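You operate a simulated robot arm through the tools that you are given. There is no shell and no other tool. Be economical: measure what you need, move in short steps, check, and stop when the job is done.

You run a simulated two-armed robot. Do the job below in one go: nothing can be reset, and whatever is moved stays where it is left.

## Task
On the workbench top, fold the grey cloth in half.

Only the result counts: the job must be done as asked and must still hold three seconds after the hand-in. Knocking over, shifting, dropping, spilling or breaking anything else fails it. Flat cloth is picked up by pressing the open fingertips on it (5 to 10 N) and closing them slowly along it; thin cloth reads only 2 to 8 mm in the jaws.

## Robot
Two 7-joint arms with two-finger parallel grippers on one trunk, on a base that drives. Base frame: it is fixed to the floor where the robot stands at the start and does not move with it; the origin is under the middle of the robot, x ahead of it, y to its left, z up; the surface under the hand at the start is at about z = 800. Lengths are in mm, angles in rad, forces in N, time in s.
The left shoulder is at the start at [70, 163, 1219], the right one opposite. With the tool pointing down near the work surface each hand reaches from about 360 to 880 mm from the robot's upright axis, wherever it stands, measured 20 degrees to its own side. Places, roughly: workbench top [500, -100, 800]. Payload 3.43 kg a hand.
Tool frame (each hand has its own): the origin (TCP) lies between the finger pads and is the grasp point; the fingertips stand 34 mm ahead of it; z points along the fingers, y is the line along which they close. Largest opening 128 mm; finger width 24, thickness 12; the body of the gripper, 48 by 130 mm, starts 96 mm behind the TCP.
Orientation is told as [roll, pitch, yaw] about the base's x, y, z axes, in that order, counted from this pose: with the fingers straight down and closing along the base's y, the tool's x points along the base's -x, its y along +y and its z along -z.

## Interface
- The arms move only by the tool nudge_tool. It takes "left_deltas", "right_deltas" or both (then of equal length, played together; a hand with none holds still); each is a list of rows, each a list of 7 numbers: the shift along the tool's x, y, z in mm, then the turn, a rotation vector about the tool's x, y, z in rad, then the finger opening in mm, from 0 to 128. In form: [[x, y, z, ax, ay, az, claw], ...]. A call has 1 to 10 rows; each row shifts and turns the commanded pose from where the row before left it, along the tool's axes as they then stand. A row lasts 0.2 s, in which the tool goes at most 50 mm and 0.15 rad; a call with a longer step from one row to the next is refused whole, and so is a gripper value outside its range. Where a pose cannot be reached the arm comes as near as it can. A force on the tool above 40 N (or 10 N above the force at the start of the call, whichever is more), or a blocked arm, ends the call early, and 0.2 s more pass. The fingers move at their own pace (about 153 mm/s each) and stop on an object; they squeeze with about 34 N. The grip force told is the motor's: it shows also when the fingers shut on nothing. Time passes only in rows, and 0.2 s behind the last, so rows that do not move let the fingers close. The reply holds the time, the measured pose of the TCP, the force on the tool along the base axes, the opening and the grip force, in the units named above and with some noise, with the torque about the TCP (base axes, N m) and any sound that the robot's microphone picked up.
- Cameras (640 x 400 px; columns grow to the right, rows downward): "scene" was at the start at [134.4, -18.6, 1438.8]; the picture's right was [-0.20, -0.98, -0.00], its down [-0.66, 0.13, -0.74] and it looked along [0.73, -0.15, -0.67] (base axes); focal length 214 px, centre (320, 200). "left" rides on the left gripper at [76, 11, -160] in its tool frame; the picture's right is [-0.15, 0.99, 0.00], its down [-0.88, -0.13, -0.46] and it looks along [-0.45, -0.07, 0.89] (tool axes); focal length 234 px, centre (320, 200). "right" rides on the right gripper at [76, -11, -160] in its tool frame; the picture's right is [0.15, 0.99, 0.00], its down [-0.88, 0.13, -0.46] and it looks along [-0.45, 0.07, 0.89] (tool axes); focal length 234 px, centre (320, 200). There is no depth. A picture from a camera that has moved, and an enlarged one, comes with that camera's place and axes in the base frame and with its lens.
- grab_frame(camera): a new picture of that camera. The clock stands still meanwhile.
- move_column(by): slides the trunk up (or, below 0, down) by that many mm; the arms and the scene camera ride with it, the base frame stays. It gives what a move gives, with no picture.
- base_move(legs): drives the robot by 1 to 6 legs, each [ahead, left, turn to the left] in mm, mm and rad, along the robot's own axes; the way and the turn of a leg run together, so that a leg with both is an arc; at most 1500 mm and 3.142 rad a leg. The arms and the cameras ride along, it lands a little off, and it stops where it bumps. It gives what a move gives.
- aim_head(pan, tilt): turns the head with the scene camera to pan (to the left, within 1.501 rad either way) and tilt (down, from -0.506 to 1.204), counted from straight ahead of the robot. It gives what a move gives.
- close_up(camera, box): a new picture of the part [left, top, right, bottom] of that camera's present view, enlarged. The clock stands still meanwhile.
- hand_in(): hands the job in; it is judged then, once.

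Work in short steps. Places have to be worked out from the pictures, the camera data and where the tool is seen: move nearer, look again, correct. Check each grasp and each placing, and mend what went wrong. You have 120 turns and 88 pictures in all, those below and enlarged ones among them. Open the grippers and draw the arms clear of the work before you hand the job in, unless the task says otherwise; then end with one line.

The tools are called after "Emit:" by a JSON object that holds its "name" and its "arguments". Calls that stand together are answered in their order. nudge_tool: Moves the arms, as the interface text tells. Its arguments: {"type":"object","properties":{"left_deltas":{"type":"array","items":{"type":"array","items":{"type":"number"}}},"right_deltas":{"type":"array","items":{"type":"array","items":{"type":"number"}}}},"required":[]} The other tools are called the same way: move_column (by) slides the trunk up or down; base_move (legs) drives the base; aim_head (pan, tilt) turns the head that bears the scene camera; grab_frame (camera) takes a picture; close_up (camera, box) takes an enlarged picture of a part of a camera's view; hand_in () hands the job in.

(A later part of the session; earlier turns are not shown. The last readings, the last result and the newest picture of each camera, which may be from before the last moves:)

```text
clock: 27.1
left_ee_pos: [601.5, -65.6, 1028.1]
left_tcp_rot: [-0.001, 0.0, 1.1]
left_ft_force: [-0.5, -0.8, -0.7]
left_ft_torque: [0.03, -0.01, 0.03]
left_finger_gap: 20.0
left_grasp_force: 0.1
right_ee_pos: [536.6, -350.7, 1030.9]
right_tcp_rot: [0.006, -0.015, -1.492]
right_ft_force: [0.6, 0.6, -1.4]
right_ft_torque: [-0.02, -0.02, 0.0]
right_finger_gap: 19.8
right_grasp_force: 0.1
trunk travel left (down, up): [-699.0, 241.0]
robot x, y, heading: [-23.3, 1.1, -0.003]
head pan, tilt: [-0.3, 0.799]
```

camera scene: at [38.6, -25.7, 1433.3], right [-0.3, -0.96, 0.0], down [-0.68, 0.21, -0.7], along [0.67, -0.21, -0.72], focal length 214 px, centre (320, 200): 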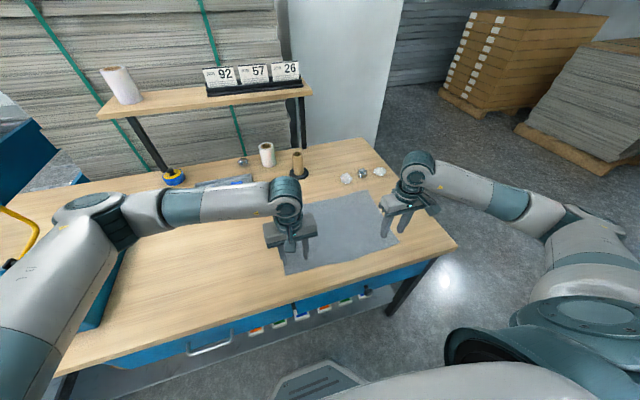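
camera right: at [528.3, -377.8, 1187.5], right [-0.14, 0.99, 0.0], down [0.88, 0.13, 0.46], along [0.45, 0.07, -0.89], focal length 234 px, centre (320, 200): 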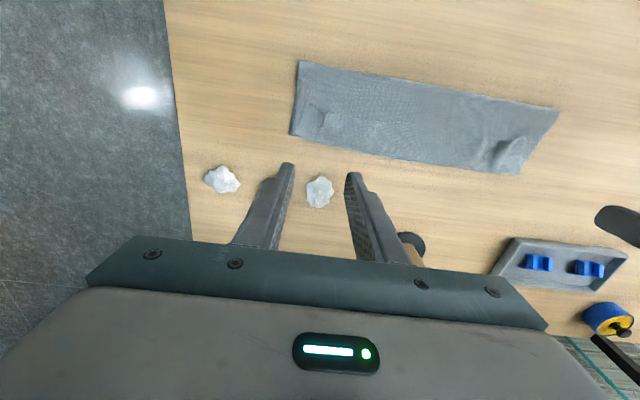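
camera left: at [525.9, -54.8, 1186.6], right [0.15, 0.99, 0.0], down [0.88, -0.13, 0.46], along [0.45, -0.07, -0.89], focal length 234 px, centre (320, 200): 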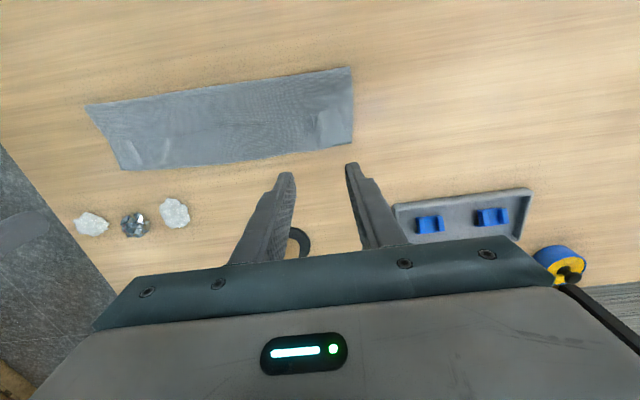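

That direction works. I'll finish the turn and position both hands over the flap edge at z≈900.

Emit:
{"name": "nudge_tool", "arguments": {"left_deltas": [[0, 0, 0, 0, 0, -0.12, 20], [0, 0, 0, 0, 0, -0.12, 20], [0, 0, 0, 0, 0, -0.12, 20], [0, 0, 0, 0, 0, -0.11, 20], [-1, 6, 30, 0, 0, 0, 20], [-2, 6, 33, 0, 0, 0, 20], [0, 0, 33, 0, 0, 0, 20], [0, 0, 32, 0, 0, 0, 20], [0, 0, 0, 0, 0, 0, 20]], "right_deltas": [[0, 0, 0, 0, 0, 0.04, 20], [0, 0, 0, 0, 0, 0.04, 20], [-3, 13, 0, 0, 0, 0, 20], [-3, 13, 0, 0, 0, 0, 20], [-4, 13, 30, 0, 0, 0, 20], [-4, 13, 33, 0, 0, 0, 20], [0, 0, 33, 0, 0, 0, 20], [0, 0, 35, 0, 0, 0, 20], [0, 0, 0, 0, 0, 0, 20]]}}

Emit:
{"name": "grab_frame", "arguments": {"camera": "left"}}

Emit:
{"name": "grab_frame", "arguments": {"camera": "right"}}

Emit:
{"name": "close_up", "arguments": {"camera": "scene", "box": [240, 150, 420, 260]}}

```text
clock: 29.1
left_ee_pos: [591.0, -61.6, 900.2]
left_tcp_rot: [0.0, -0.001, 1.569]
left_ft_force: [0.2, 0.1, 0.3]
left_ft_torque: [0.0, 0.0, 0.0]
left_finger_gap: 19.9
left_grasp_force: 0.1
right_ee_pos: [590.1, -366.6, 900.7]
right_tcp_rot: [0.008, -0.015, -1.571]
right_ft_force: [-0.5, 0.0, 0.3]
right_ft_torque: [-0.01, -0.03, 0.02]
right_finger_gap: 19.7
right_grasp_force: 0.1
trunk travel left (down, up): [-699.0, 241.0]
robot x, y, heading: [-21.8, 1.2, -0.001]
head pan, tilt: [-0.3, 0.799]
```

```text
58 pictures are left
camera left: at [578.6, -138.5, 1059.4], right [-0.99, 0.15, 0.0], down [0.13, 0.88, 0.46], along [0.07, 0.45, -0.89], focal length 234 px, centre (320, 200)
```

left: 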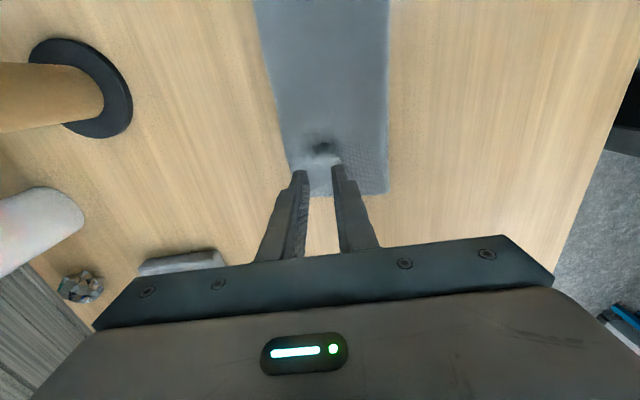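

```text
57 pictures are left
camera right: at [575.4, -288.1, 1059.4], right [0.99, 0.15, 0.01], down [0.13, -0.87, 0.47], along [0.08, -0.46, -0.88], focal length 234 px, centre (320, 200)
```

right: 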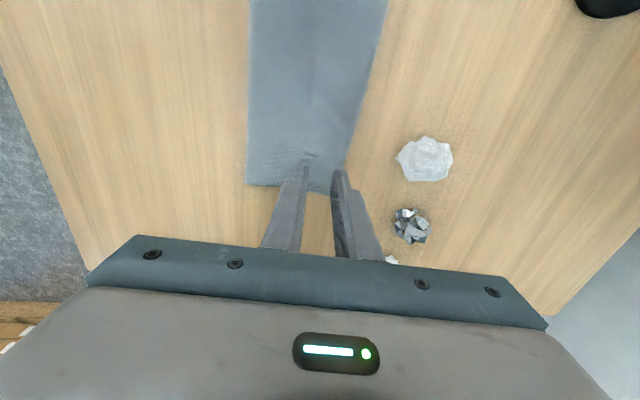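

```text
3.56 times, centred on (330, 205) of scene
camera zoom: at [106.5, -25.6, 1433.4], right [-0.3, -0.95, 0.0], down [-0.68, 0.21, -0.7], along [0.67, -0.21, -0.72], focal length 763 px, centre (284, 182)
```

zoom: 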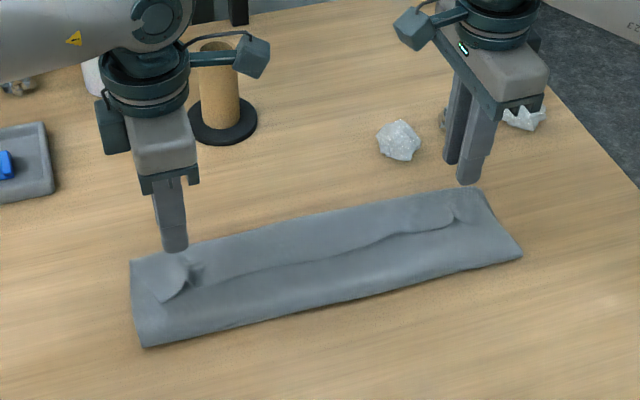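

I'll zoom on the right flap corner to place the right fingers.

Emit:
{"name": "close_up", "arguments": {"camera": "right", "box": [230, 90, 400, 200]}}

Emit:
{"name": "close_up", "arguments": {"camera": "left", "box": [250, 90, 420, 210]}}

```text
3.64 times, centred on (315, 145) of right
camera zoom: at [575.4, -288.1, 1059.4], right [0.99, 0.15, 0.01], down [0.13, -0.87, 0.47], along [0.08, -0.46, -0.88], focal length 852 px, centre (338, 400)
```

zoom: 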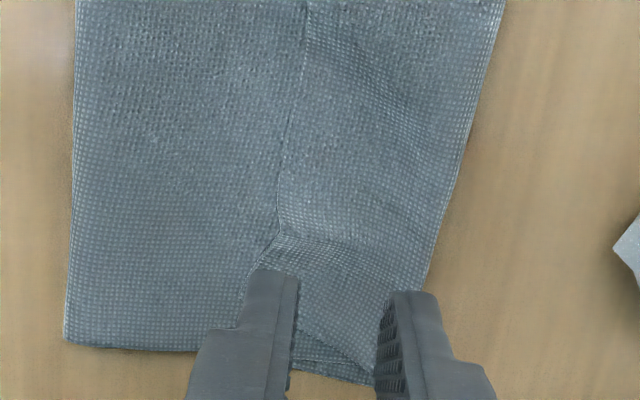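

```text
3.33 times, centred on (335, 150) of left
camera zoom: at [578.6, -138.5, 1059.4], right [-0.99, 0.15, 0.0], down [0.13, 0.88, 0.46], along [0.07, 0.45, -0.89], focal length 781 px, centre (270, 367)
```

zoom: 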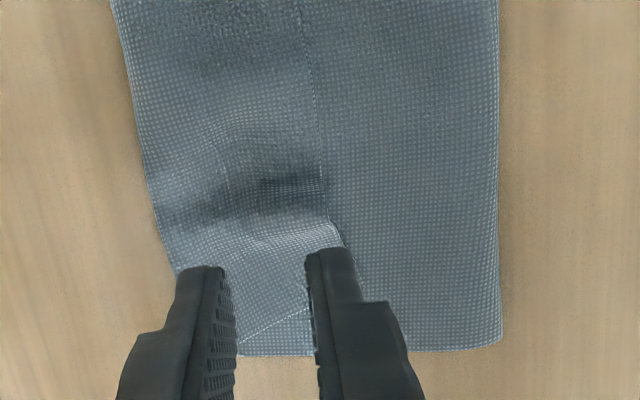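

Clear views: left flap edge at x≈568, right at x≈569. The hands are placed right; I'll lower to just above contact.

Emit:
{"name": "nudge_tool", "arguments": {"left_deltas": [[0, 3, 15, 0, 0, 0, 20], [0, 0, 20, 0, 0, 0, 20], [0, 0, 20, 0, 0, 0, 20], [0, 0, 4, 0, 0, 0, 20], [0, 0, 0, 0, 0, 0, 20]], "right_deltas": [[0, 0, 15, 0, 0, 0, 20], [0, 0, 20, 0, 0, 0, 20], [0, 0, 20, 0, 0, 0, 20], [0, 0, 4, 0, 0, 0, 20], [0, 0, 0, 0, 0, 0, 20]]}}

```text
clock: 30.3
left_ee_pos: [588.7, -63.0, 840.6]
left_tcp_rot: [0.001, 0.0, 1.569]
left_ft_force: [0.4, 1.0, -0.2]
left_ft_torque: [-0.03, 0.02, -0.02]
left_finger_gap: 19.9
left_grasp_force: 0.1
right_ee_pos: [591.5, -367.8, 842.1]
right_tcp_rot: [0.009, -0.015, -1.569]
right_ft_force: [0.2, 0.3, -0.5]
right_ft_torque: [0.0, 0.03, 0.01]
right_finger_gap: 20.1
right_grasp_force: 0.1
trunk travel left (down, up): [-699.0, 241.0]
robot x, y, heading: [-18.8, -2.7, -0.006]
head pan, tilt: [-0.3, 0.799]
```

No contact yet; I'll go down a little more.

Emit:
{"name": "nudge_tool", "arguments": {"left_deltas": [[0, 0, 1, 0, 0, 0, 20], [0, 0, 1, 0, 0, 0, 20], [0, 0, 0, 0, 0, 0, 20]], "right_deltas": [[0, 0, 1.5, 0, 0, 0, 20], [0, 0, 1, 0, 0, 0, 20], [0, 0, 0, 0, 0, 0, 20]]}}

```text
clock: 31.1
left_ee_pos: [587.5, -62.8, 839.8]
left_tcp_rot: [0.002, 0.0, 1.567]
left_ft_force: [0.8, 0.9, 0.6]
left_ft_torque: [-0.01, -0.01, -0.03]
left_finger_gap: 19.8
left_grasp_force: 0.1
right_ee_pos: [589.7, -367.2, 838.6]
right_tcp_rot: [0.008, -0.015, -1.567]
right_ft_force: [-0.2, -0.1, 0.1]
right_ft_torque: [0.0, -0.01, 0.0]
right_finger_gap: 19.9
right_grasp_force: 0.2
trunk travel left (down, up): [-699.0, 241.0]
robot x, y, heading: [-19.7, -0.2, -0.006]
head pan, tilt: [-0.3, 0.799]
```

Emit:
{"name": "nudge_tool", "arguments": {"left_deltas": [[0, 0, 1, 0, 0, 0, 20], [0, 0, 0.7, 0, 0, 0, 20], [0, 0, 0, 0, 0, 0, 20]], "right_deltas": [[0, 0, 1, 0, 0, 0, 20], [0, 0, 0.7, 0, 0, 0, 20], [0, 0, 0, 0, 0, 0, 20]]}}

```text
clock: 31.9
left_ee_pos: [587.6, -63.1, 838.5]
left_tcp_rot: [0.001, -0.001, 1.568]
left_ft_force: [-0.7, -0.1, 1.6]
left_ft_torque: [-0.01, 0.01, -0.01]
left_finger_gap: 20.0
left_grasp_force: 0.0
right_ee_pos: [588.9, -368.0, 837.4]
right_tcp_rot: [0.01, -0.015, -1.568]
right_ft_force: [-0.1, -1.1, 1.0]
right_ft_torque: [0.01, 0.01, -0.01]
right_finger_gap: 20.1
right_grasp_force: 0.2
trunk travel left (down, up): [-699.0, 241.0]
robot x, y, heading: [-24.2, -2.0, 0.003]
head pan, tilt: [-0.3, 0.799]
```

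Light contact is starting; about 1 mm more for 5–8 N.

Emit:
{"name": "nudge_tool", "arguments": {"left_deltas": [[0, 0, 0.8, 0, 0, 0, 20], [0, 0, 0, 0, 0, 0, 20]], "right_deltas": [[0, 0, 0.8, 0, 0, 0, 20], [0, 0, 0, 0, 0, 0, 20]]}}

```text
clock: 32.5
left_ee_pos: [587.2, -63.0, 837.4]
left_tcp_rot: [-0.001, 0.001, 1.568]
left_ft_force: [0.1, -1.5, 2.6]
left_ft_torque: [0.0, -0.02, 0.03]
left_finger_gap: 19.8
left_grasp_force: 0.1
right_ee_pos: [589.3, -366.5, 836.6]
right_tcp_rot: [0.01, -0.014, -1.569]
right_ft_force: [0.0, -0.5, 3.0]
right_ft_torque: [-0.04, -0.03, -0.02]
right_finger_gap: 19.9
right_grasp_force: 0.0
trunk travel left (down, up): [-699.0, 241.0]
robot x, y, heading: [-21.2, 1.9, -0.003]
head pan, tilt: [-0.3, 0.799]
```

About 3 N; a touch more, then close slowly.

Emit:
{"name": "nudge_tool", "arguments": {"left_deltas": [[0, 0, 0.7, 0, 0, 0, 20], [0, 0, 0, 0, 0, 0, 17], [0, 0, 0, 0, 0, 0, 14], [0, 0, 0, 0, 0, 0, 11], [0, 0, 0, 0, 0, 0, 8], [0, 0, 0, 0, 0, 0, 5], [0, 0, 0, 0, 0, 0, 2], [0, 0, 0, 0, 0, 0, 0], [0, 0, 0, 0, 0, 0, 0]], "right_deltas": [[0, 0, 0.7, 0, 0, 0, 20], [0, 0, 0, 0, 0, 0, 17], [0, 0, 0, 0, 0, 0, 14], [0, 0, 0, 0, 0, 0, 11], [0, 0, 0, 0, 0, 0, 8], [0, 0, 0, 0, 0, 0, 5], [0, 0, 0, 0, 0, 0, 2], [0, 0, 0, 0, 0, 0, 0], [0, 0, 0, 0, 0, 0, 0]]}}

Emit:
{"name": "nudge_tool", "arguments": {"left_deltas": [[0, 0, -8, 0, 0, 0, 0], [0, 0, -12, 0, 0, 0, 0], [0, 0, -15, 0, 0, 0, 0], [0, 0, 0, 0, 0, 0, 0]], "right_deltas": [[0, 0, -8, 0, 0, 0, 0], [0, 0, -12, 0, 0, 0, 0], [0, 0, -15, 0, 0, 0, 0], [0, 0, 0, 0, 0, 0, 0]]}}

Emit:
{"name": "close_up", "arguments": {"camera": "scene", "box": [240, 150, 420, 260]}}

Emit:
{"name": "grab_frame", "arguments": {"camera": "left"}}

Emit:
{"name": "grab_frame", "arguments": {"camera": "right"}}

```text
clock: 34.5
left_ee_pos: [587.1, -62.2, 837.3]
left_tcp_rot: [0.001, -0.001, 1.568]
left_ft_force: [0.1, -0.8, 7.7]
left_ft_torque: [0.04, -0.02, -0.02]
left_finger_gap: 1.9
left_grasp_force: 34.1
right_ee_pos: [588.2, -367.1, 837.0]
right_tcp_rot: [0.012, -0.013, -1.568]
right_ft_force: [-0.5, 0.2, 4.3]
right_ft_torque: [0.03, 0.02, 0.0]
right_finger_gap: 1.2
right_grasp_force: 34.0
trunk travel left (down, up): [-699.0, 241.0]
robot x, y, heading: [-24.1, -1.6, -0.001]
head pan, tilt: [-0.3, 0.799]
```

```text
clock: 35.5
left_ee_pos: [587.5, -62.3, 871.3]
left_tcp_rot: [0.0, 0.0, 1.568]
left_ft_force: [-1.2, -0.5, -0.3]
left_ft_torque: [-0.01, 0.01, -0.03]
left_finger_gap: 1.8
left_grasp_force: 34.3
right_ee_pos: [589.0, -366.8, 870.8]
right_tcp_rot: [0.008, -0.014, -1.569]
right_ft_force: [-0.3, 0.3, 0.9]
right_ft_torque: [-0.01, -0.01, -0.04]
right_finger_gap: 1.3
right_grasp_force: 33.5
trunk travel left (down, up): [-699.0, 241.0]
robot x, y, heading: [-23.5, 1.3, -0.006]
head pan, tilt: [-0.3, 0.799]
```

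```text
3.56 times, centred on (330, 205) of scene
camera zoom: at [107.5, -25.9, 1433.2], right [-0.3, -0.95, 0.0], down [-0.68, 0.21, -0.7], along [0.67, -0.21, -0.72], focal length 763 px, centre (284, 182)
```

zoom: 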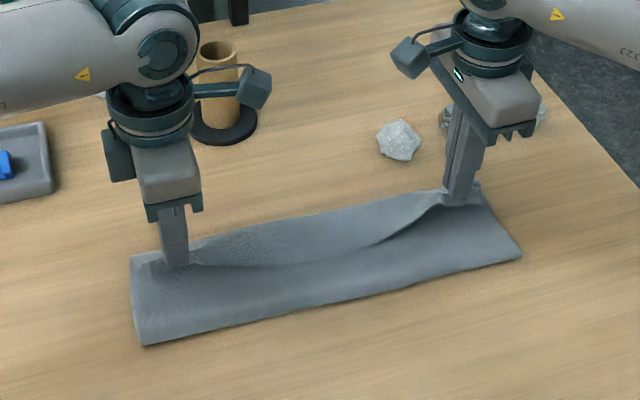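

```text
52 pictures are left
camera left: at [575.3, -138.9, 1030.5], right [-0.99, 0.15, 0.0], down [0.13, 0.88, 0.46], along [0.07, 0.45, -0.89], focal length 234 px, centre (320, 200)
```

left: 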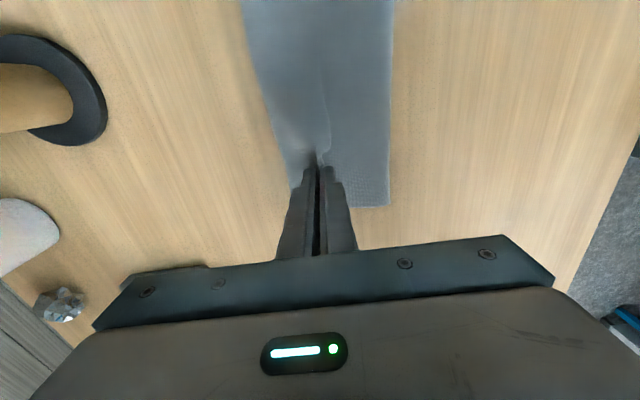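

```text
51 pictures are left
camera right: at [575.8, -288.6, 1029.7], right [0.99, 0.15, 0.01], down [0.13, -0.87, 0.47], along [0.07, -0.46, -0.88], focal length 234 px, centre (320, 200)
```

right: 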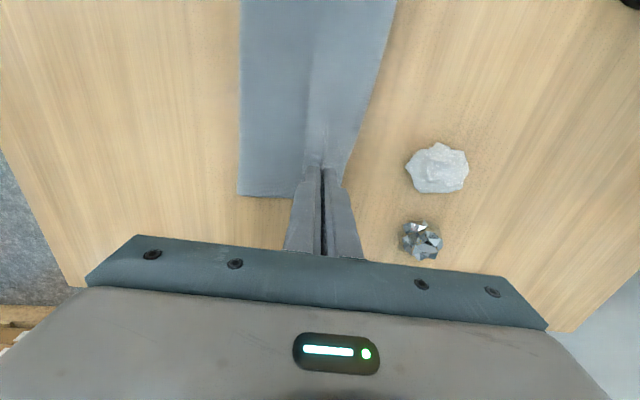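

Both hands hold only the flap's edge. I'll check how much tail lies outside the fingers.

Emit:
{"name": "close_up", "arguments": {"camera": "left", "box": [250, 100, 410, 220]}}

Emit:
{"name": "close_up", "arguments": {"camera": "right", "box": [230, 100, 390, 220]}}

```text
3.33 times, centred on (330, 160) of left
camera zoom: at [575.3, -138.9, 1030.5], right [-0.99, 0.15, 0.0], down [0.13, 0.88, 0.46], along [0.07, 0.45, -0.89], focal length 781 px, centre (287, 333)
```

zoom: 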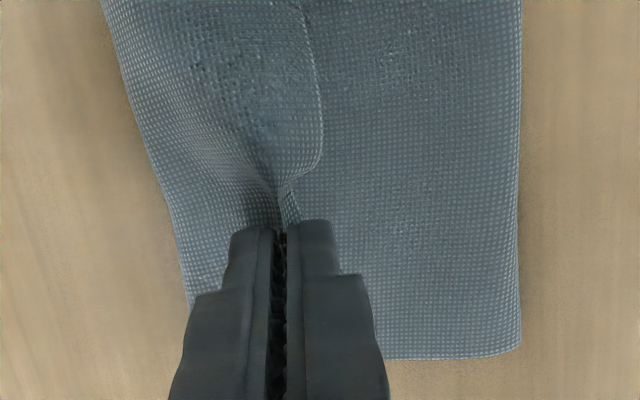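

```text
3.33 times, centred on (310, 160) of right
camera zoom: at [575.8, -288.6, 1029.7], right [0.99, 0.15, 0.01], down [0.13, -0.87, 0.47], along [0.07, -0.46, -0.88], focal length 781 px, centre (353, 333)
```

zoom: 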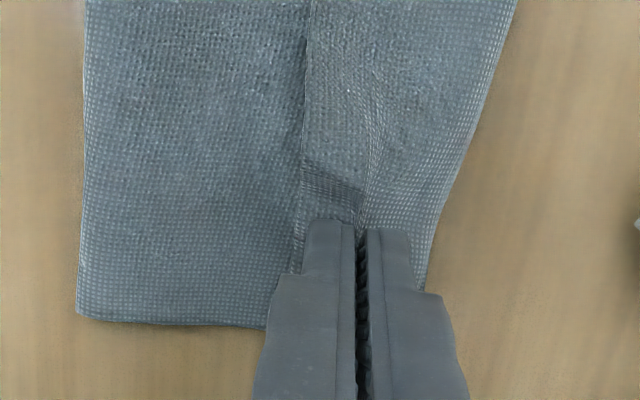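

Tails are small (left ~0, right ~12 mm). I'll lift and carry the edge back past the middle so the cloth relays flat, and look before folding again.

Emit:
{"name": "nudge_tool", "arguments": {"left_deltas": [[0, 13, -17, 0, 0, 0, 0], [0, 14, -16, 0, 0, 0, 0], [0, 30, -20, 0, 0, 0, 0], [0, 40, -10, 0, 0, 0, 0], [0, 40, 10, 0, 0, 0, 0], [0, 20, 20, 0, 0, 0, 0], [0, 0, 0, 0, 0, 0, 0]], "right_deltas": [[0, -13, -17, 0, 0, 0, 0], [0, -14, -16, 0, 0, 0, 0], [0, -30, -20, 0, 0, 0, 0], [0, -40, -10, 0, 0, 0, 0], [0, -40, 10, 0, 0, 0, 0], [0, -20, 20, 0, 0, 0, 0], [0, 0, 0, 0, 0, 0, 0]]}}

Emit:
{"name": "close_up", "arguments": {"camera": "scene", "box": [220, 150, 460, 300]}}

Emit:
{"name": "grab_frame", "arguments": {"camera": "left"}}

Emit:
{"name": "grab_frame", "arguments": {"camera": "right"}}

```text
clock: 37.1
left_ee_pos: [430.8, -60.3, 903.9]
left_tcp_rot: [0.001, 0.0, 1.566]
left_ft_force: [0.5, -1.0, -0.2]
left_ft_torque: [0.0, -0.02, 0.0]
left_finger_gap: 2.4
left_grasp_force: 33.6
right_ee_pos: [433.1, -367.0, 902.0]
right_tcp_rot: [0.009, -0.013, -1.571]
right_ft_force: [-0.5, -0.7, 0.7]
right_ft_torque: [-0.02, 0.01, 0.01]
right_finger_gap: 1.4
right_grasp_force: 34.1
trunk travel left (down, up): [-699.0, 241.0]
robot x, y, heading: [-18.2, 0.8, -0.002]
head pan, tilt: [-0.3, 0.799]
```

```text
2.67 times, centred on (340, 225) of scene
camera zoom: at [107.5, -25.7, 1433.3], right [-0.3, -0.95, 0.0], down [-0.68, 0.21, -0.7], along [0.67, -0.21, -0.72], focal length 572 px, centre (267, 133)
```

zoom: 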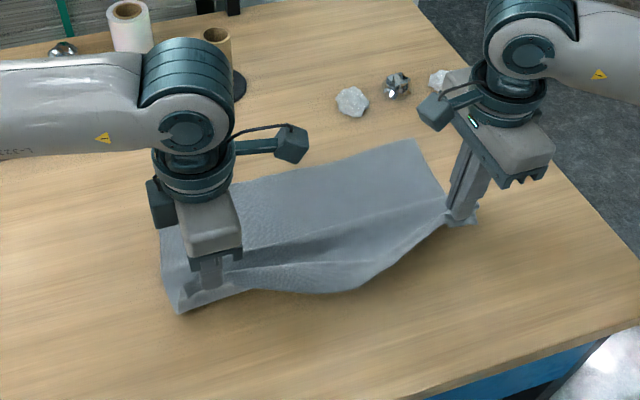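

```text
47 pictures are left
camera left: at [418.3, -137.5, 1062.9], right [-0.99, 0.15, 0.0], down [0.13, 0.88, 0.46], along [0.07, 0.45, -0.89], focal length 234 px, centre (320, 200)
```

left: 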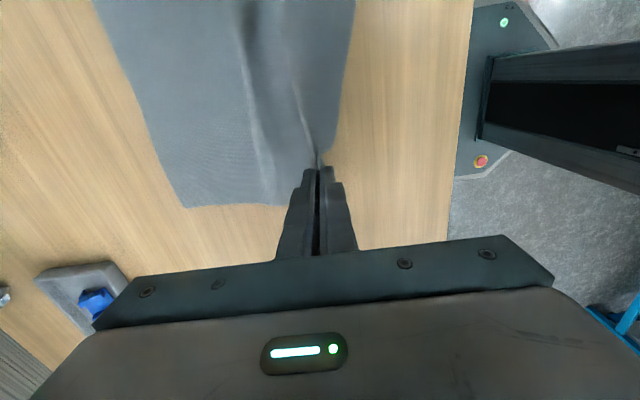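

```text
46 pictures are left
camera right: at [418.7, -288.2, 1061.1], right [0.99, 0.15, 0.01], down [0.13, -0.87, 0.47], along [0.07, -0.46, -0.88], focal length 234 px, centre (320, 200)
```

right: 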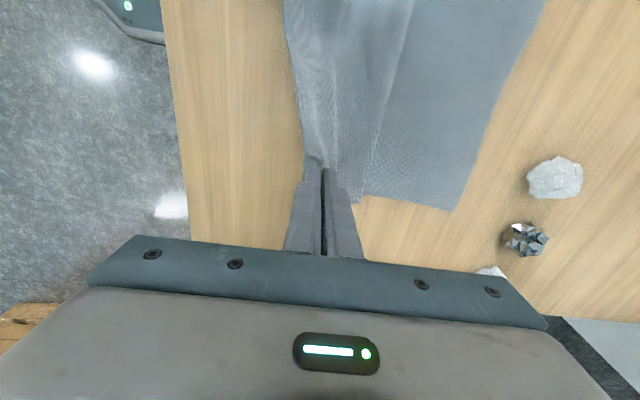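

The edge is back and the cloth relaid; the far edge is at x≈612, so the crease should be at x≈474. I'll drive 25 mm forward for reach, then continue to the vertical point.

Emit:
{"name": "base_move", "arguments": {"legs": [[25, 0, 0]]}}

Emit:
{"name": "nudge_tool", "arguments": {"left_deltas": [[0, -5, -15, 0, 0, 0, 0], [0, -5, -15, 0, 0, 0, 0], [0, -8, -14, 0, 0, 0, 0], [0, 0, 0, 0, 0, 0, 0]], "right_deltas": [[0, 5, -12, 0, 0, 0, 0], [0, 5, -12, 0, 0, 0, 0], [0, 8, -12, 0, 0, 0, 0], [0, 0, 0, 0, 0, 0, 0]]}}

Emit:
{"name": "close_up", "arguments": {"camera": "scene", "box": [220, 150, 460, 300]}}

```text
clock: 37.9
left_ee_pos: [451.4, -62.5, 905.0]
left_tcp_rot: [-0.001, 0.0, 1.568]
left_ft_force: [-0.6, -0.1, 0.4]
left_ft_torque: [-0.01, -0.06, 0.01]
left_finger_gap: 1.9
left_grasp_force: 34.0
right_ee_pos: [454.3, -366.3, 904.4]
right_tcp_rot: [0.009, -0.013, -1.57]
right_ft_force: [-1.0, 0.3, 0.6]
right_ft_torque: [-0.02, -0.02, -0.02]
right_finger_gap: 1.4
right_grasp_force: 33.6
trunk travel left (down, up): [-699.0, 241.0]
robot x, y, heading: [-1.3, -1.0, -0.004]
head pan, tilt: [-0.3, 0.799]
```

```text
clock: 38.9
left_ee_pos: [471.3, -62.6, 947.0]
left_tcp_rot: [0.0, 0.0, 1.568]
left_ft_force: [0.5, -0.1, -0.7]
left_ft_torque: [-0.01, -0.07, -0.02]
left_finger_gap: 2.2
left_grasp_force: 34.0
right_ee_pos: [472.8, -366.3, 938.9]
right_tcp_rot: [0.009, -0.014, -1.571]
right_ft_force: [0.9, -0.5, -0.4]
right_ft_torque: [0.03, 0.02, 0.0]
right_finger_gap: 1.5
right_grasp_force: 34.2
trunk travel left (down, up): [-699.0, 241.0]
robot x, y, heading: [1.2, -2.6, -0.0]
head pan, tilt: [-0.3, 0.799]
```

```text
2.67 times, centred on (340, 225) of scene
camera zoom: at [130.3, -26.1, 1433.4], right [-0.3, -0.95, 0.0], down [-0.68, 0.21, -0.7], along [0.67, -0.21, -0.72], focal length 572 px, centre (267, 133)
```

zoom: 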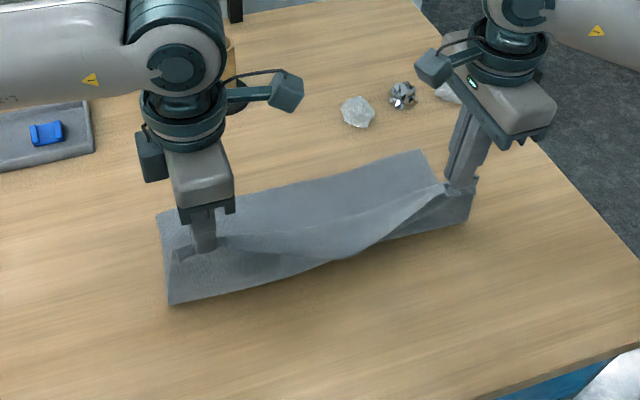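

The edge sags in the middle because the hands sit too close together: the grips are ~20 mm from the corners, so they should be at y≈−35 and −392. I'll spread them apart while watching the force.

Emit:
{"name": "nudge_tool", "arguments": {"left_deltas": [[-7, 0, 0, 0, 0, 0, 0], [-7, 0, 0, 0, 0, 0, 0], [-6, 0, 0, 0, 0, 0, 0], [-5, 0, 0, 0, 0, 0, 0], [0, 0, 0, 0, 0, 0, 0]], "right_deltas": [[-7, 0, 0, 0, 0, 0, 0], [-7, 0, 0, 0, 0, 0, 0], [-6, 0, 0, 0, 0, 0, 0], [-5, 0, 0, 0, 0, 0, 0], [0, 0, 0, 0, 0, 0, 0]]}}

Emit:
{"name": "close_up", "arguments": {"camera": "scene", "box": [220, 150, 460, 300]}}

```text
clock: 40.1
left_ee_pos: [472.3, -38.2, 948.0]
left_tcp_rot: [0.002, 0.004, 1.566]
left_ft_force: [0.0, -26.1, -0.6]
left_ft_torque: [-0.87, -0.02, -0.06]
left_finger_gap: 2.3
left_grasp_force: 33.9
right_ee_pos: [474.3, -389.6, 939.6]
right_tcp_rot: [0.007, -0.014, -1.567]
right_ft_force: [0.5, 26.1, 1.6]
right_ft_torque: [0.95, 0.01, 0.04]
right_finger_gap: 0.8
right_grasp_force: 33.6
trunk travel left (down, up): [-699.0, 241.0]
robot x, y, heading: [0.4, -1.4, -0.001]
head pan, tilt: [-0.3, 0.799]
```

```text
2.67 times, centred on (340, 225) of scene
camera zoom: at [131.3, -26.0, 1433.3], right [-0.3, -0.95, 0.0], down [-0.68, 0.21, -0.7], along [0.67, -0.21, -0.72], focal length 572 px, centre (267, 133)
```

zoom: 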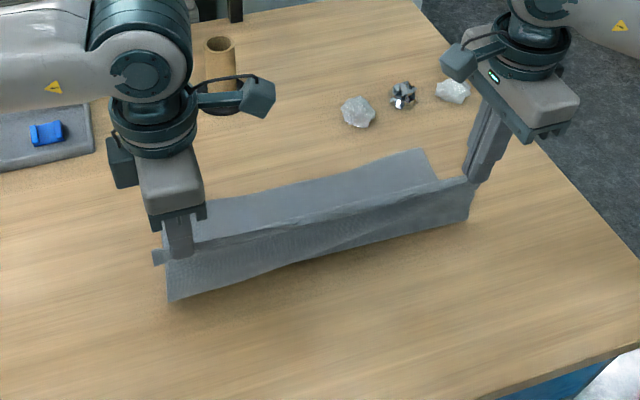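

Tension of 26 N is more than needed, so I'll relax ~6 mm and carry the edge forward along the arc with a growing tilt, stopping about 45 mm above the table.

Emit:
{"name": "nudge_tool", "arguments": {"left_deltas": [[6, 0, 0, 0, 0, 0, 0], [0, -32, 1.2, -0.12, 0, 0, 0], [0, -32.4, 4.9, -0.12, 0, 0, 0], [0, -31, 10.1, -0.12, 0, 0, 0], [0, -29.5, 13.4, -0.12, 0, 0, 0], [0, -21.4, 13.8, -0.02, 0, 0, 0], [0, 0, 0, 0, 0, 0, 0]], "right_deltas": [[0, 0, 0, 0, 0, 0, 0], [0, 28, 2.8, 0.12, 0, 0, 0], [0, 29.4, 5.0, 0.12, 0, 0, 0], [0, 28.5, 9.2, 0.12, 0, 0, 0], [0, 27.1, 12.2, 0.12, 0, 0, 0], [0, 19.4, 12.6, 0.02, 0, 0, 0], [0, 0, 0, 0, 0, 0, 0]]}}

Emit:
{"name": "close_up", "arguments": {"camera": "scene", "box": [220, 150, 460, 300]}}

Emit:
{"name": "grab_frame", "arguments": {"camera": "left"}}

Emit:
{"name": "grab_frame", "arguments": {"camera": "right"}}

```text
clock: 41.7
left_ee_pos: [599.5, -44.0, 876.2]
left_tcp_rot: [0.501, 0.001, 1.565]
left_ft_force: [-1.2, -17.9, 0.0]
left_ft_torque: [-0.55, -0.04, 0.3]
left_finger_gap: 1.9
left_grasp_force: 34.1
right_ee_pos: [589.1, -390.8, 871.7]
right_tcp_rot: [-0.492, -0.015, -1.568]
right_ft_force: [-0.1, 18.9, 0.2]
right_ft_torque: [0.62, -0.03, -0.3]
right_finger_gap: 0.7
right_grasp_force: 34.5
trunk travel left (down, up): [-699.0, 241.0]
robot x, y, heading: [-0.3, -2.0, -0.002]
head pan, tilt: [-0.3, 0.799]
```

```text
2.67 times, centred on (340, 225) of scene
camera zoom: at [130.7, -25.6, 1433.3], right [-0.3, -0.95, 0.0], down [-0.68, 0.21, -0.7], along [0.67, -0.21, -0.72], focal length 572 px, centre (267, 133)
```

zoom: 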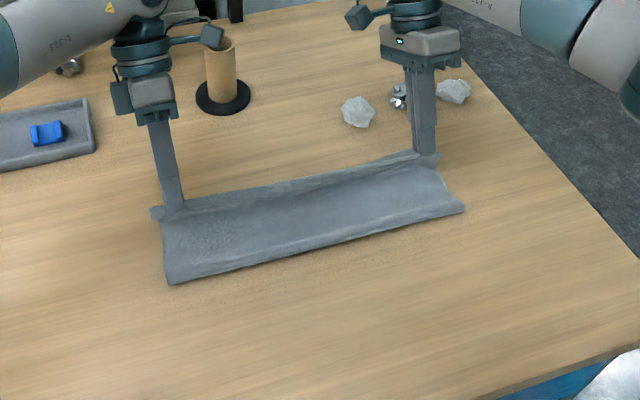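

```text
42 pictures are left
camera left: at [664.5, -119.8, 1020.6], right [-0.87, 0.15, 0.47], down [0.34, 0.88, 0.34], along [-0.37, 0.45, -0.81], focal length 234 px, centre (320, 200)
```

left: 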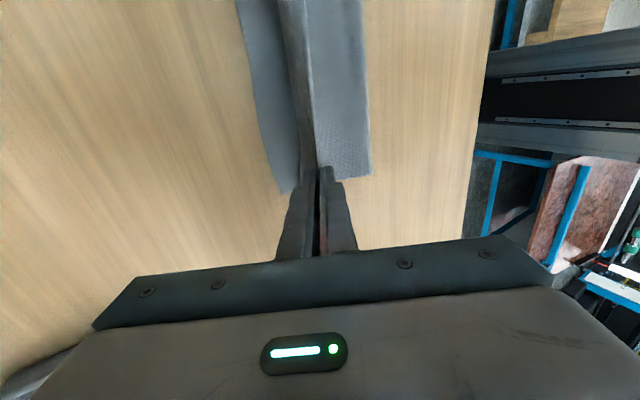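

```text
41 pictures are left
camera right: at [653.3, -313.4, 1017.1], right [0.87, 0.14, -0.47], down [0.33, -0.87, 0.35], along [-0.36, -0.46, -0.81], focal length 234 px, centre (320, 200)
```

right: 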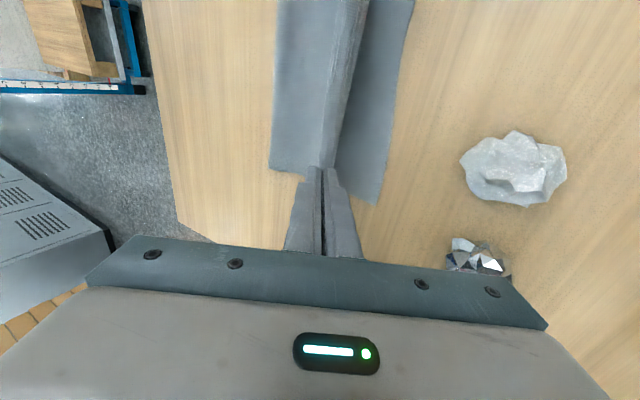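

The upper edge is straight and taut, the lower edge showing just beyond. I'll lower with more tilt to about 18 mm above the table and relax the sideways tension slightly.

Emit:
{"name": "nudge_tool", "arguments": {"left_deltas": [[1, -12.3, 5.2, -0.12, 0, 0, 0], [1, -14.7, 5.0, -0.12, 0, 0, 0], [1, -9.1, 3.9, 0, 0, 0, 0], [0, 0, 0, 0, 0, 0, 0]], "right_deltas": [[1, 13.2, 1.9, 0.12, 0, 0, 0], [1, 14.1, 4.1, 0.12, 0, 0, 0], [1, 9.1, 3.9, 0, 0, 0, 0], [0, 0, 0, 0, 0, 0, 0]]}}

Emit:
{"name": "close_up", "arguments": {"camera": "scene", "box": [240, 160, 420, 270]}}

Emit:
{"name": "grab_frame", "arguments": {"camera": "left"}}

Emit:
{"name": "grab_frame", "arguments": {"camera": "right"}}

```text
clock: 42.7
left_ee_pos: [602.0, -39.1, 852.2]
left_tcp_rot: [0.743, -0.003, 1.565]
left_ft_force: [-1.0, -1.7, 0.2]
left_ft_torque: [-0.04, -0.01, -0.02]
left_finger_gap: 2.0
left_grasp_force: 34.1
left hand out of reach, approached as far as the arm can: row 2, 3
right_ee_pos: [613.2, -392.1, 843.8]
right_tcp_rot: [-0.731, -0.013, -1.571]
right_ft_force: [0.4, 0.8, 0.5]
right_ft_torque: [0.05, 0.02, -0.03]
right_finger_gap: 0.0
right_grasp_force: 32.9
trunk travel left (down, up): [-699.0, 241.0]
robot x, y, heading: [0.4, -0.5, -0.005]
head pan, tilt: [-0.3, 0.799]
```

```text
3.56 times, centred on (330, 215) of scene
camera zoom: at [131.2, -27.4, 1433.2], right [-0.3, -0.95, 0.0], down [-0.68, 0.21, -0.7], along [0.67, -0.21, -0.72], focal length 763 px, centre (284, 147)
```

zoom: 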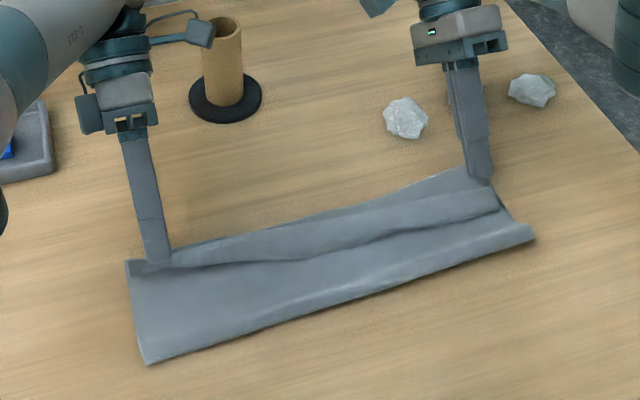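

```text
39 pictures are left
camera left: at [699.5, -116.4, 977.2], right [-0.73, 0.15, 0.67], down [0.41, 0.88, 0.25], along [-0.55, 0.45, -0.7], focal length 234 px, centre (320, 200)
```

left: 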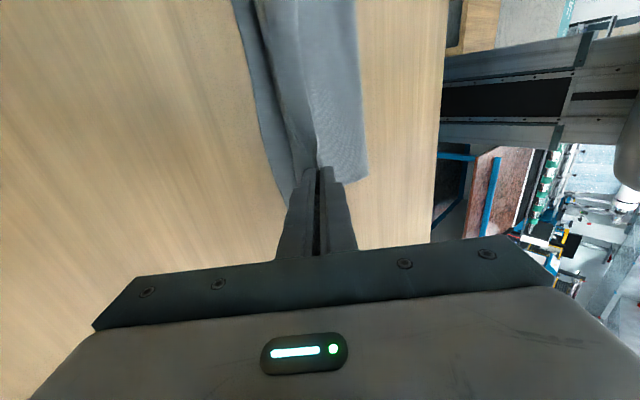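

```text
38 pictures are left
camera right: at [710.5, -313.6, 968.5], right [0.74, 0.14, -0.66], down [0.4, -0.88, 0.26], along [-0.55, -0.46, -0.7], focal length 234 px, centre (320, 200)
```

right: 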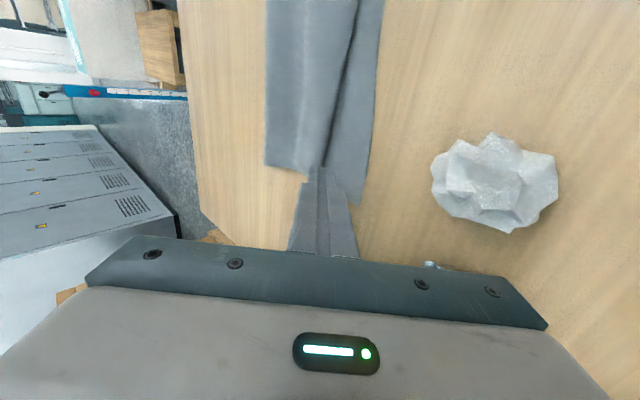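

The right hand's cloth slipped out at the end (gap 0). I'll release the left too, lift both hands straight up, and look at how the edge lies.

Emit:
{"name": "nudge_tool", "arguments": {"left_deltas": [[0, 0, 0, 0, 0, 0, 16], [0, 0, 0, 0, 0, 0, 20], [0, 10, -12, 0, 0, 0, 20], [0, 20, -22, 0.12, 0, 0, 20], [0, 20, -24, 0.12, 0, 0, 20], [0, 18, -26, 0.12, 0, 0, 20], [0, 14, -30, 0.12, 0, 0, 20], [0, 10, -32, 0.12, 0, 0, 20], [0, 5, -34, 0.14, 0, 0, 20]], "right_deltas": [[0, 0, 0, 0, 0, 0, 0], [0, -10, -12, 0, 0, 0, 0], [0, -10, -12, 0, 0, 0, 0], [0, -20, -22, -0.12, 0, 0, 20], [0, -20, -24, -0.12, 0, 0, 20], [0, -18, -26, -0.12, 0, 0, 20], [0, -14, -30, -0.12, 0, 0, 20], [0, -10, -32, -0.12, 0, 0, 20], [0, -5, -34, -0.13, 0, 0, 20]]}}

Emit:
{"name": "close_up", "arguments": {"camera": "scene", "box": [240, 160, 420, 270]}}

Emit:
{"name": "grab_frame", "arguments": {"camera": "left"}}

Emit:
{"name": "grab_frame", "arguments": {"camera": "right"}}

```text
clock: 44.7
left_ee_pos: [589.7, -38.8, 1063.3]
left_tcp_rot: [-0.003, 0.0, 1.567]
left_ft_force: [-0.5, 0.0, -0.3]
left_ft_torque: [-0.03, -0.05, 0.0]
left_finger_gap: 19.6
left_grasp_force: 0.0
right_ee_pos: [601.1, -386.6, 1069.6]
right_tcp_rot: [0.004, -0.014, -1.571]
right_ft_force: [-0.2, 0.4, 0.0]
right_ft_torque: [0.0, -0.07, -0.01]
right_finger_gap: 20.0
right_grasp_force: 0.1
trunk travel left (down, up): [-699.0, 241.0]
robot x, y, heading: [-1.3, 1.3, -0.001]
head pan, tilt: [-0.3, 0.799]
```

```text
3.56 times, centred on (330, 215) of scene
camera zoom: at [128.0, -25.7, 1433.5], right [-0.3, -0.95, 0.0], down [-0.68, 0.21, -0.7], along [0.67, -0.21, -0.72], focal length 763 px, centre (284, 147)
```

zoom: 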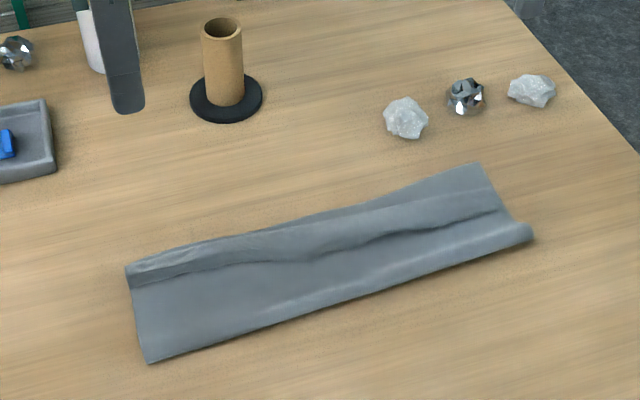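

```text
36 pictures are left
camera left: at [577.7, -114.7, 1222.0], right [-0.99, 0.15, 0.0], down [0.13, 0.88, 0.46], along [0.07, 0.45, -0.89], focal length 234 px, centre (320, 200)
```

left: 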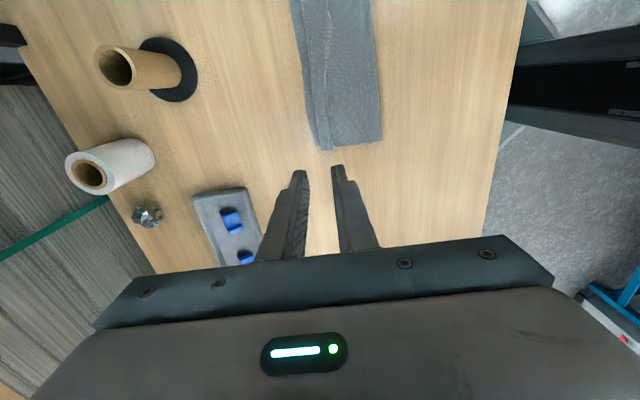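

```text
35 pictures are left
camera right: at [587.8, -308.1, 1228.4], right [0.99, 0.15, 0.0], down [0.13, -0.87, 0.47], along [0.07, -0.46, -0.88], focal length 234 px, centre (320, 200)
```

right: 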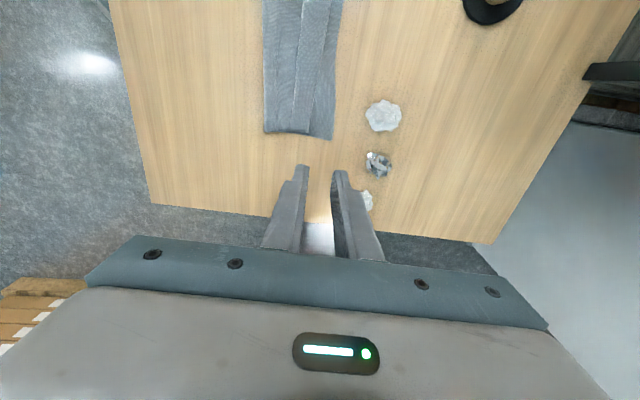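

Emit:
{"name": "close_up", "arguments": {"camera": "left", "box": [270, 0, 400, 165]}}

Emit:
{"name": "close_up", "arguments": {"camera": "right", "box": [240, 0, 370, 165]}}

Emit:
{"name": "close_up", "arguments": {"camera": "scene", "box": [270, 190, 400, 270]}}

```text
2.42 times, centred on (335, 82) of left
camera zoom: at [577.7, -114.7, 1222.0], right [-0.99, 0.15, 0.0], down [0.13, 0.88, 0.46], along [0.07, 0.45, -0.89], focal length 568 px, centre (284, 485)
```

zoom: 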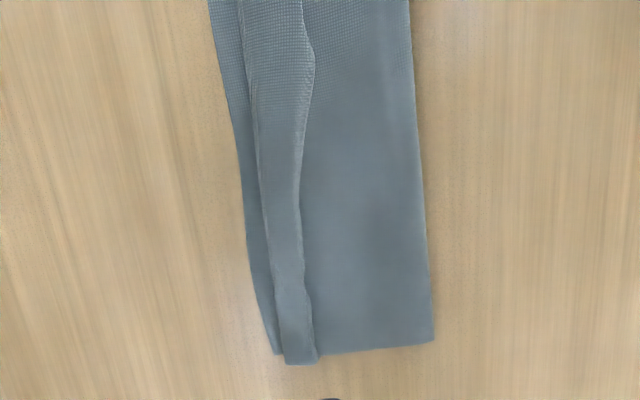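

```text
2.42 times, centred on (305, 82) of right
camera zoom: at [587.8, -308.1, 1228.4], right [0.99, 0.15, 0.0], down [0.13, -0.87, 0.47], along [0.07, -0.46, -0.88], focal length 568 px, centre (356, 485)
```

zoom: 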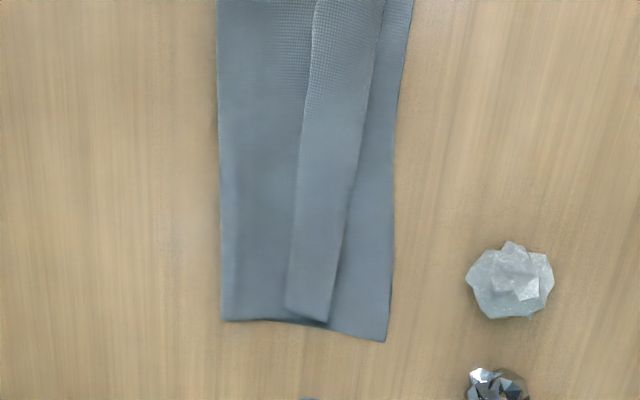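

```text
4.92 times, centred on (335, 230) of scene
camera zoom: at [128.0, -25.7, 1433.5], right [-0.3, -0.95, 0.0], down [-0.68, 0.21, -0.7], along [0.67, -0.21, -0.72], focal length 1056 px, centre (246, 52)
```

zoom: 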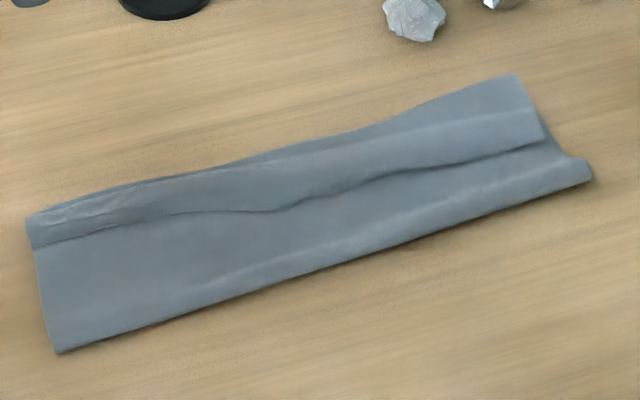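

The flap is back but smaller (free edge at x≈550–570, rim ≈590). I'll instead push it over with the fingers as a rake: hands back to yaw 0, fingers open, tips just behind the flap's free edge, sweeping +x until the edge reaches x≈612. First I turn the hands back.

Emit:
{"name": "nudge_tool", "arguments": {"left_deltas": [[0, 0, 0, 0, 0, 0.15, 60], [0, 0, 0, 0, 0, 0.15, 60], [0, 0, 0, 0, 0, 0.15, 60], [0, 0, 0, 0, 0, 0.15, 60], [0, 0, 0, 0, 0, 0.15, 60], [0, 0, 0, 0, 0, 0.15, 60], [0, 0, 0, 0, 0, 0.15, 60], [0, 0, 0, 0, 0, 0.15, 60], [0, 0, 0, 0, 0, 0.15, 60], [0, 0, 0, 0, 0, 0.15, 60]], "right_deltas": [[0, 0, 0, 0, 0, -0.15, 60], [0, 0, 0, 0, 0, -0.15, 60], [0, 0, 0, 0, 0, -0.15, 60], [0, 0, 0, 0, 0, -0.15, 60], [0, 0, 0, 0, 0, -0.15, 60], [0, 0, 0, 0, 0, -0.15, 60], [0, 0, 0, 0, 0, -0.15, 60], [0, 0, 0, 0, 0, -0.15, 60], [0, 0, 0, 0, 0, -0.15, 60], [0, 0, 0, 0, 0, -0.15, 60]]}}

Emit:
{"name": "nudge_tool", "arguments": {"left_deltas": [[12, -9, 0, 0, 0, 0.067, 120], [15, -10, 0, 0, 0, 0, 120], [20, -15, 20, 0, 0, 0, 120], [20, -15, 30, 0, 0, 0, 120], [0, 0, 40, 0, 0, 0, 120], [0, 0, 40, 0, 0, 0, 120], [0, 0, 30, 0, 0, 0, 120], [0, 0, 20, 0, 0, 0, 120], [0, 0, 0, 0, 0, 0, 120]], "right_deltas": [[20, 17, 0, 0, 0, -0.07, 120], [20, 17, 0, 0, 0, 0, 120], [20, 17, 20, 0, 0, 0, 120], [18, 17, 30, 0, 0, 0, 120], [0, 0, 40, 0, 0, 0, 120], [0, 0, 40, 0, 0, 0, 120], [0, 0, 36, 0, 0, 0, 120], [0, 0, 20, 0, 0, 0, 120], [0, 0, 0, 0, 0, 0, 120]]}}

Emit:
{"name": "grab_frame", "arguments": {"camera": "left"}}

Emit:
{"name": "grab_frame", "arguments": {"camera": "right"}}

```text
clock: 46.9
left_ee_pos: [593.0, -38.5, 1061.2]
left_tcp_rot: [-0.002, 0.0, 0.067]
left_ft_force: [-0.5, 0.3, -0.1]
left_ft_torque: [0.01, -0.01, 0.02]
left_finger_gap: 60.3
left_grasp_force: 0.1
right_ee_pos: [604.3, -386.4, 1067.0]
right_tcp_rot: [-0.014, 0.001, -0.068]
right_ft_force: [-0.3, 0.0, 0.2]
right_ft_torque: [0.0, -0.01, 0.0]
right_finger_gap: 60.0
right_grasp_force: 0.1
trunk travel left (down, up): [-699.0, 241.0]
robot x, y, heading: [0.4, 1.1, -0.007]
head pan, tilt: [-0.3, 0.799]
```

```text
clock: 48.9
left_ee_pos: [526.2, -88.4, 881.6]
left_tcp_rot: [0.0, -0.001, 0.0]
left_ft_force: [0.0, -0.3, 0.5]
left_ft_torque: [0.02, 0.02, 0.0]
left_finger_gap: 120.2
left_grasp_force: 0.1
right_ee_pos: [526.3, -319.5, 882.3]
right_tcp_rot: [-0.014, 0.003, 0.0]
right_ft_force: [1.0, -0.9, -0.3]
right_ft_torque: [-0.03, 0.0, 0.0]
right_finger_gap: 119.8
right_grasp_force: 0.1
trunk travel left (down, up): [-699.0, 241.0]
robot x, y, heading: [0.5, -0.1, -0.001]
head pan, tilt: [-0.3, 0.799]
```

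```text
31 pictures are left
camera left: at [450.0, -77.5, 1040.3], right [0.15, 0.99, 0.0], down [0.88, -0.13, 0.46], along [0.45, -0.07, -0.89], focal length 234 px, centre (320, 200)
```

left: 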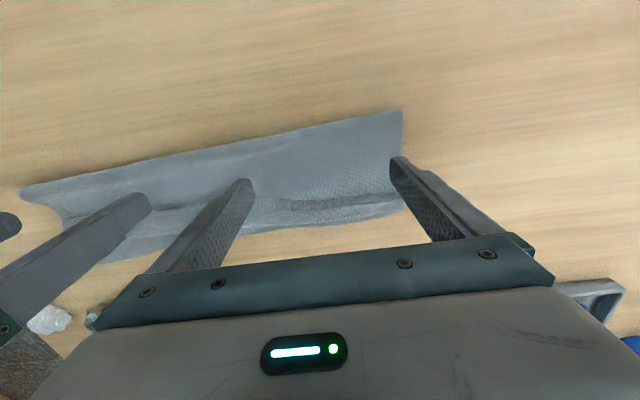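

```text
30 pictures are left
camera right: at [449.5, -328.4, 1041.7], right [-0.15, 0.99, -0.01], down [0.88, 0.14, 0.45], along [0.45, 0.05, -0.89], focal length 234 px, centre (320, 200)
```

right: 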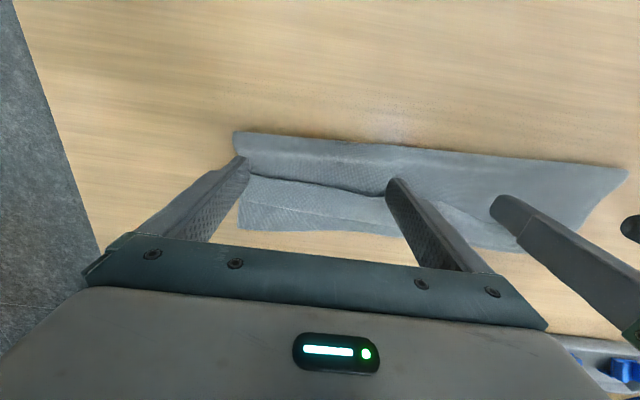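

The tips are ~13 mm behind the flap's free edge on both sides. I'll tilt 0.15 so the leading edge is lowest, and lower to just above the cloth.

Emit:
{"name": "nudge_tool", "arguments": {"left_deltas": [[0, 0, 15, 0, 0.15, 0, 120], [0, 0, 13, 0, 0, 0, 120], [0, 0, 8, 0, 0, 0, 120], [0, 0, 2, 0, 0, 0, 120], [0, 0, 0, 0, 0, 0, 120]], "right_deltas": [[0, 0, 15, 0, 0.15, 0, 120], [0, 0, 13, 0, 0, 0, 120], [0, 0, 8, 0, 0, 0, 120], [0, 0, 2, 0, 0, 0, 120], [0, 0, 0, 0, 0, 0, 120]]}}

Emit:
{"name": "nudge_tool", "arguments": {"left_deltas": [[0, 0, 1, 0, 0, 0, 120], [0, 0, 0, 0, 0, 0, 120]], "right_deltas": [[0, 0, 1, 0, 0, 0, 120], [0, 0, 0, 0, 0, 0, 120]]}}

```text
clock: 50.1
left_ee_pos: [522.8, -88.6, 843.9]
left_tcp_rot: [0.0, 0.15, 0.0]
left_ft_force: [0.4, -0.4, -1.0]
left_ft_torque: [-0.02, 0.02, 0.04]
left_finger_gap: 120.1
left_grasp_force: 0.1
right_ee_pos: [523.5, -320.7, 843.0]
right_tcp_rot: [-0.013, 0.151, -0.004]
right_ft_force: [0.9, -0.3, 0.9]
right_ft_torque: [-0.01, 0.0, 0.0]
right_finger_gap: 120.0
right_grasp_force: 0.1
trunk travel left (down, up): [-699.0, 241.0]
robot x, y, heading: [1.3, 1.3, 0.002]
head pan, tilt: [-0.3, 0.799]
```

```text
clock: 50.7
left_ee_pos: [523.6, -87.8, 843.5]
left_tcp_rot: [-0.001, 0.151, 0.0]
left_ft_force: [-0.5, 0.3, 0.3]
left_ft_torque: [0.0, 0.01, 0.02]
left_finger_gap: 120.0
left_grasp_force: 0.0
right_ee_pos: [523.2, -320.2, 841.6]
right_tcp_rot: [-0.013, 0.152, -0.002]
right_ft_force: [0.4, 0.0, 0.6]
right_ft_torque: [-0.02, 0.0, 0.01]
right_finger_gap: 120.2
right_grasp_force: 0.0
trunk travel left (down, up): [-699.0, 241.0]
robot x, y, heading: [-2.8, 1.8, -0.002]
head pan, tilt: [-0.3, 0.799]
```

Lowest corners are at z≈807; I'll go down to about 803.5.

Emit:
{"name": "nudge_tool", "arguments": {"left_deltas": [[0, 0, 1.5, 0, 0, 0, 120], [0, 0, 1.5, 0, 0, 0, 120], [0, 0, 1, 0, 0, 0, 120], [0, 0, 0, 0, 0, 0, 120]], "right_deltas": [[0, 0, 1, 0, 0, 0, 120], [0, 0, 1, 0, 0, 0, 120], [0, 0, 1, 0, 0, 0, 120], [0, 0, 0, 0, 0, 0, 120]]}}

```text
clock: 51.7
left_ee_pos: [522.5, -89.0, 839.7]
left_tcp_rot: [0.0, 0.153, 0.001]
left_ft_force: [-0.4, -0.5, 0.5]
left_ft_torque: [-0.01, 0.01, 0.02]
left_finger_gap: 119.9
left_grasp_force: 0.0
right_ee_pos: [523.4, -319.6, 838.3]
right_tcp_rot: [-0.015, 0.151, -0.004]
right_ft_force: [0.1, -0.2, -0.2]
right_ft_torque: [0.0, 0.01, 0.0]
right_finger_gap: 120.1
right_grasp_force: 0.1
trunk travel left (down, up): [-699.0, 241.0]
robot x, y, heading: [1.1, -3.5, 0.002]
head pan, tilt: [-0.3, 0.799]
```

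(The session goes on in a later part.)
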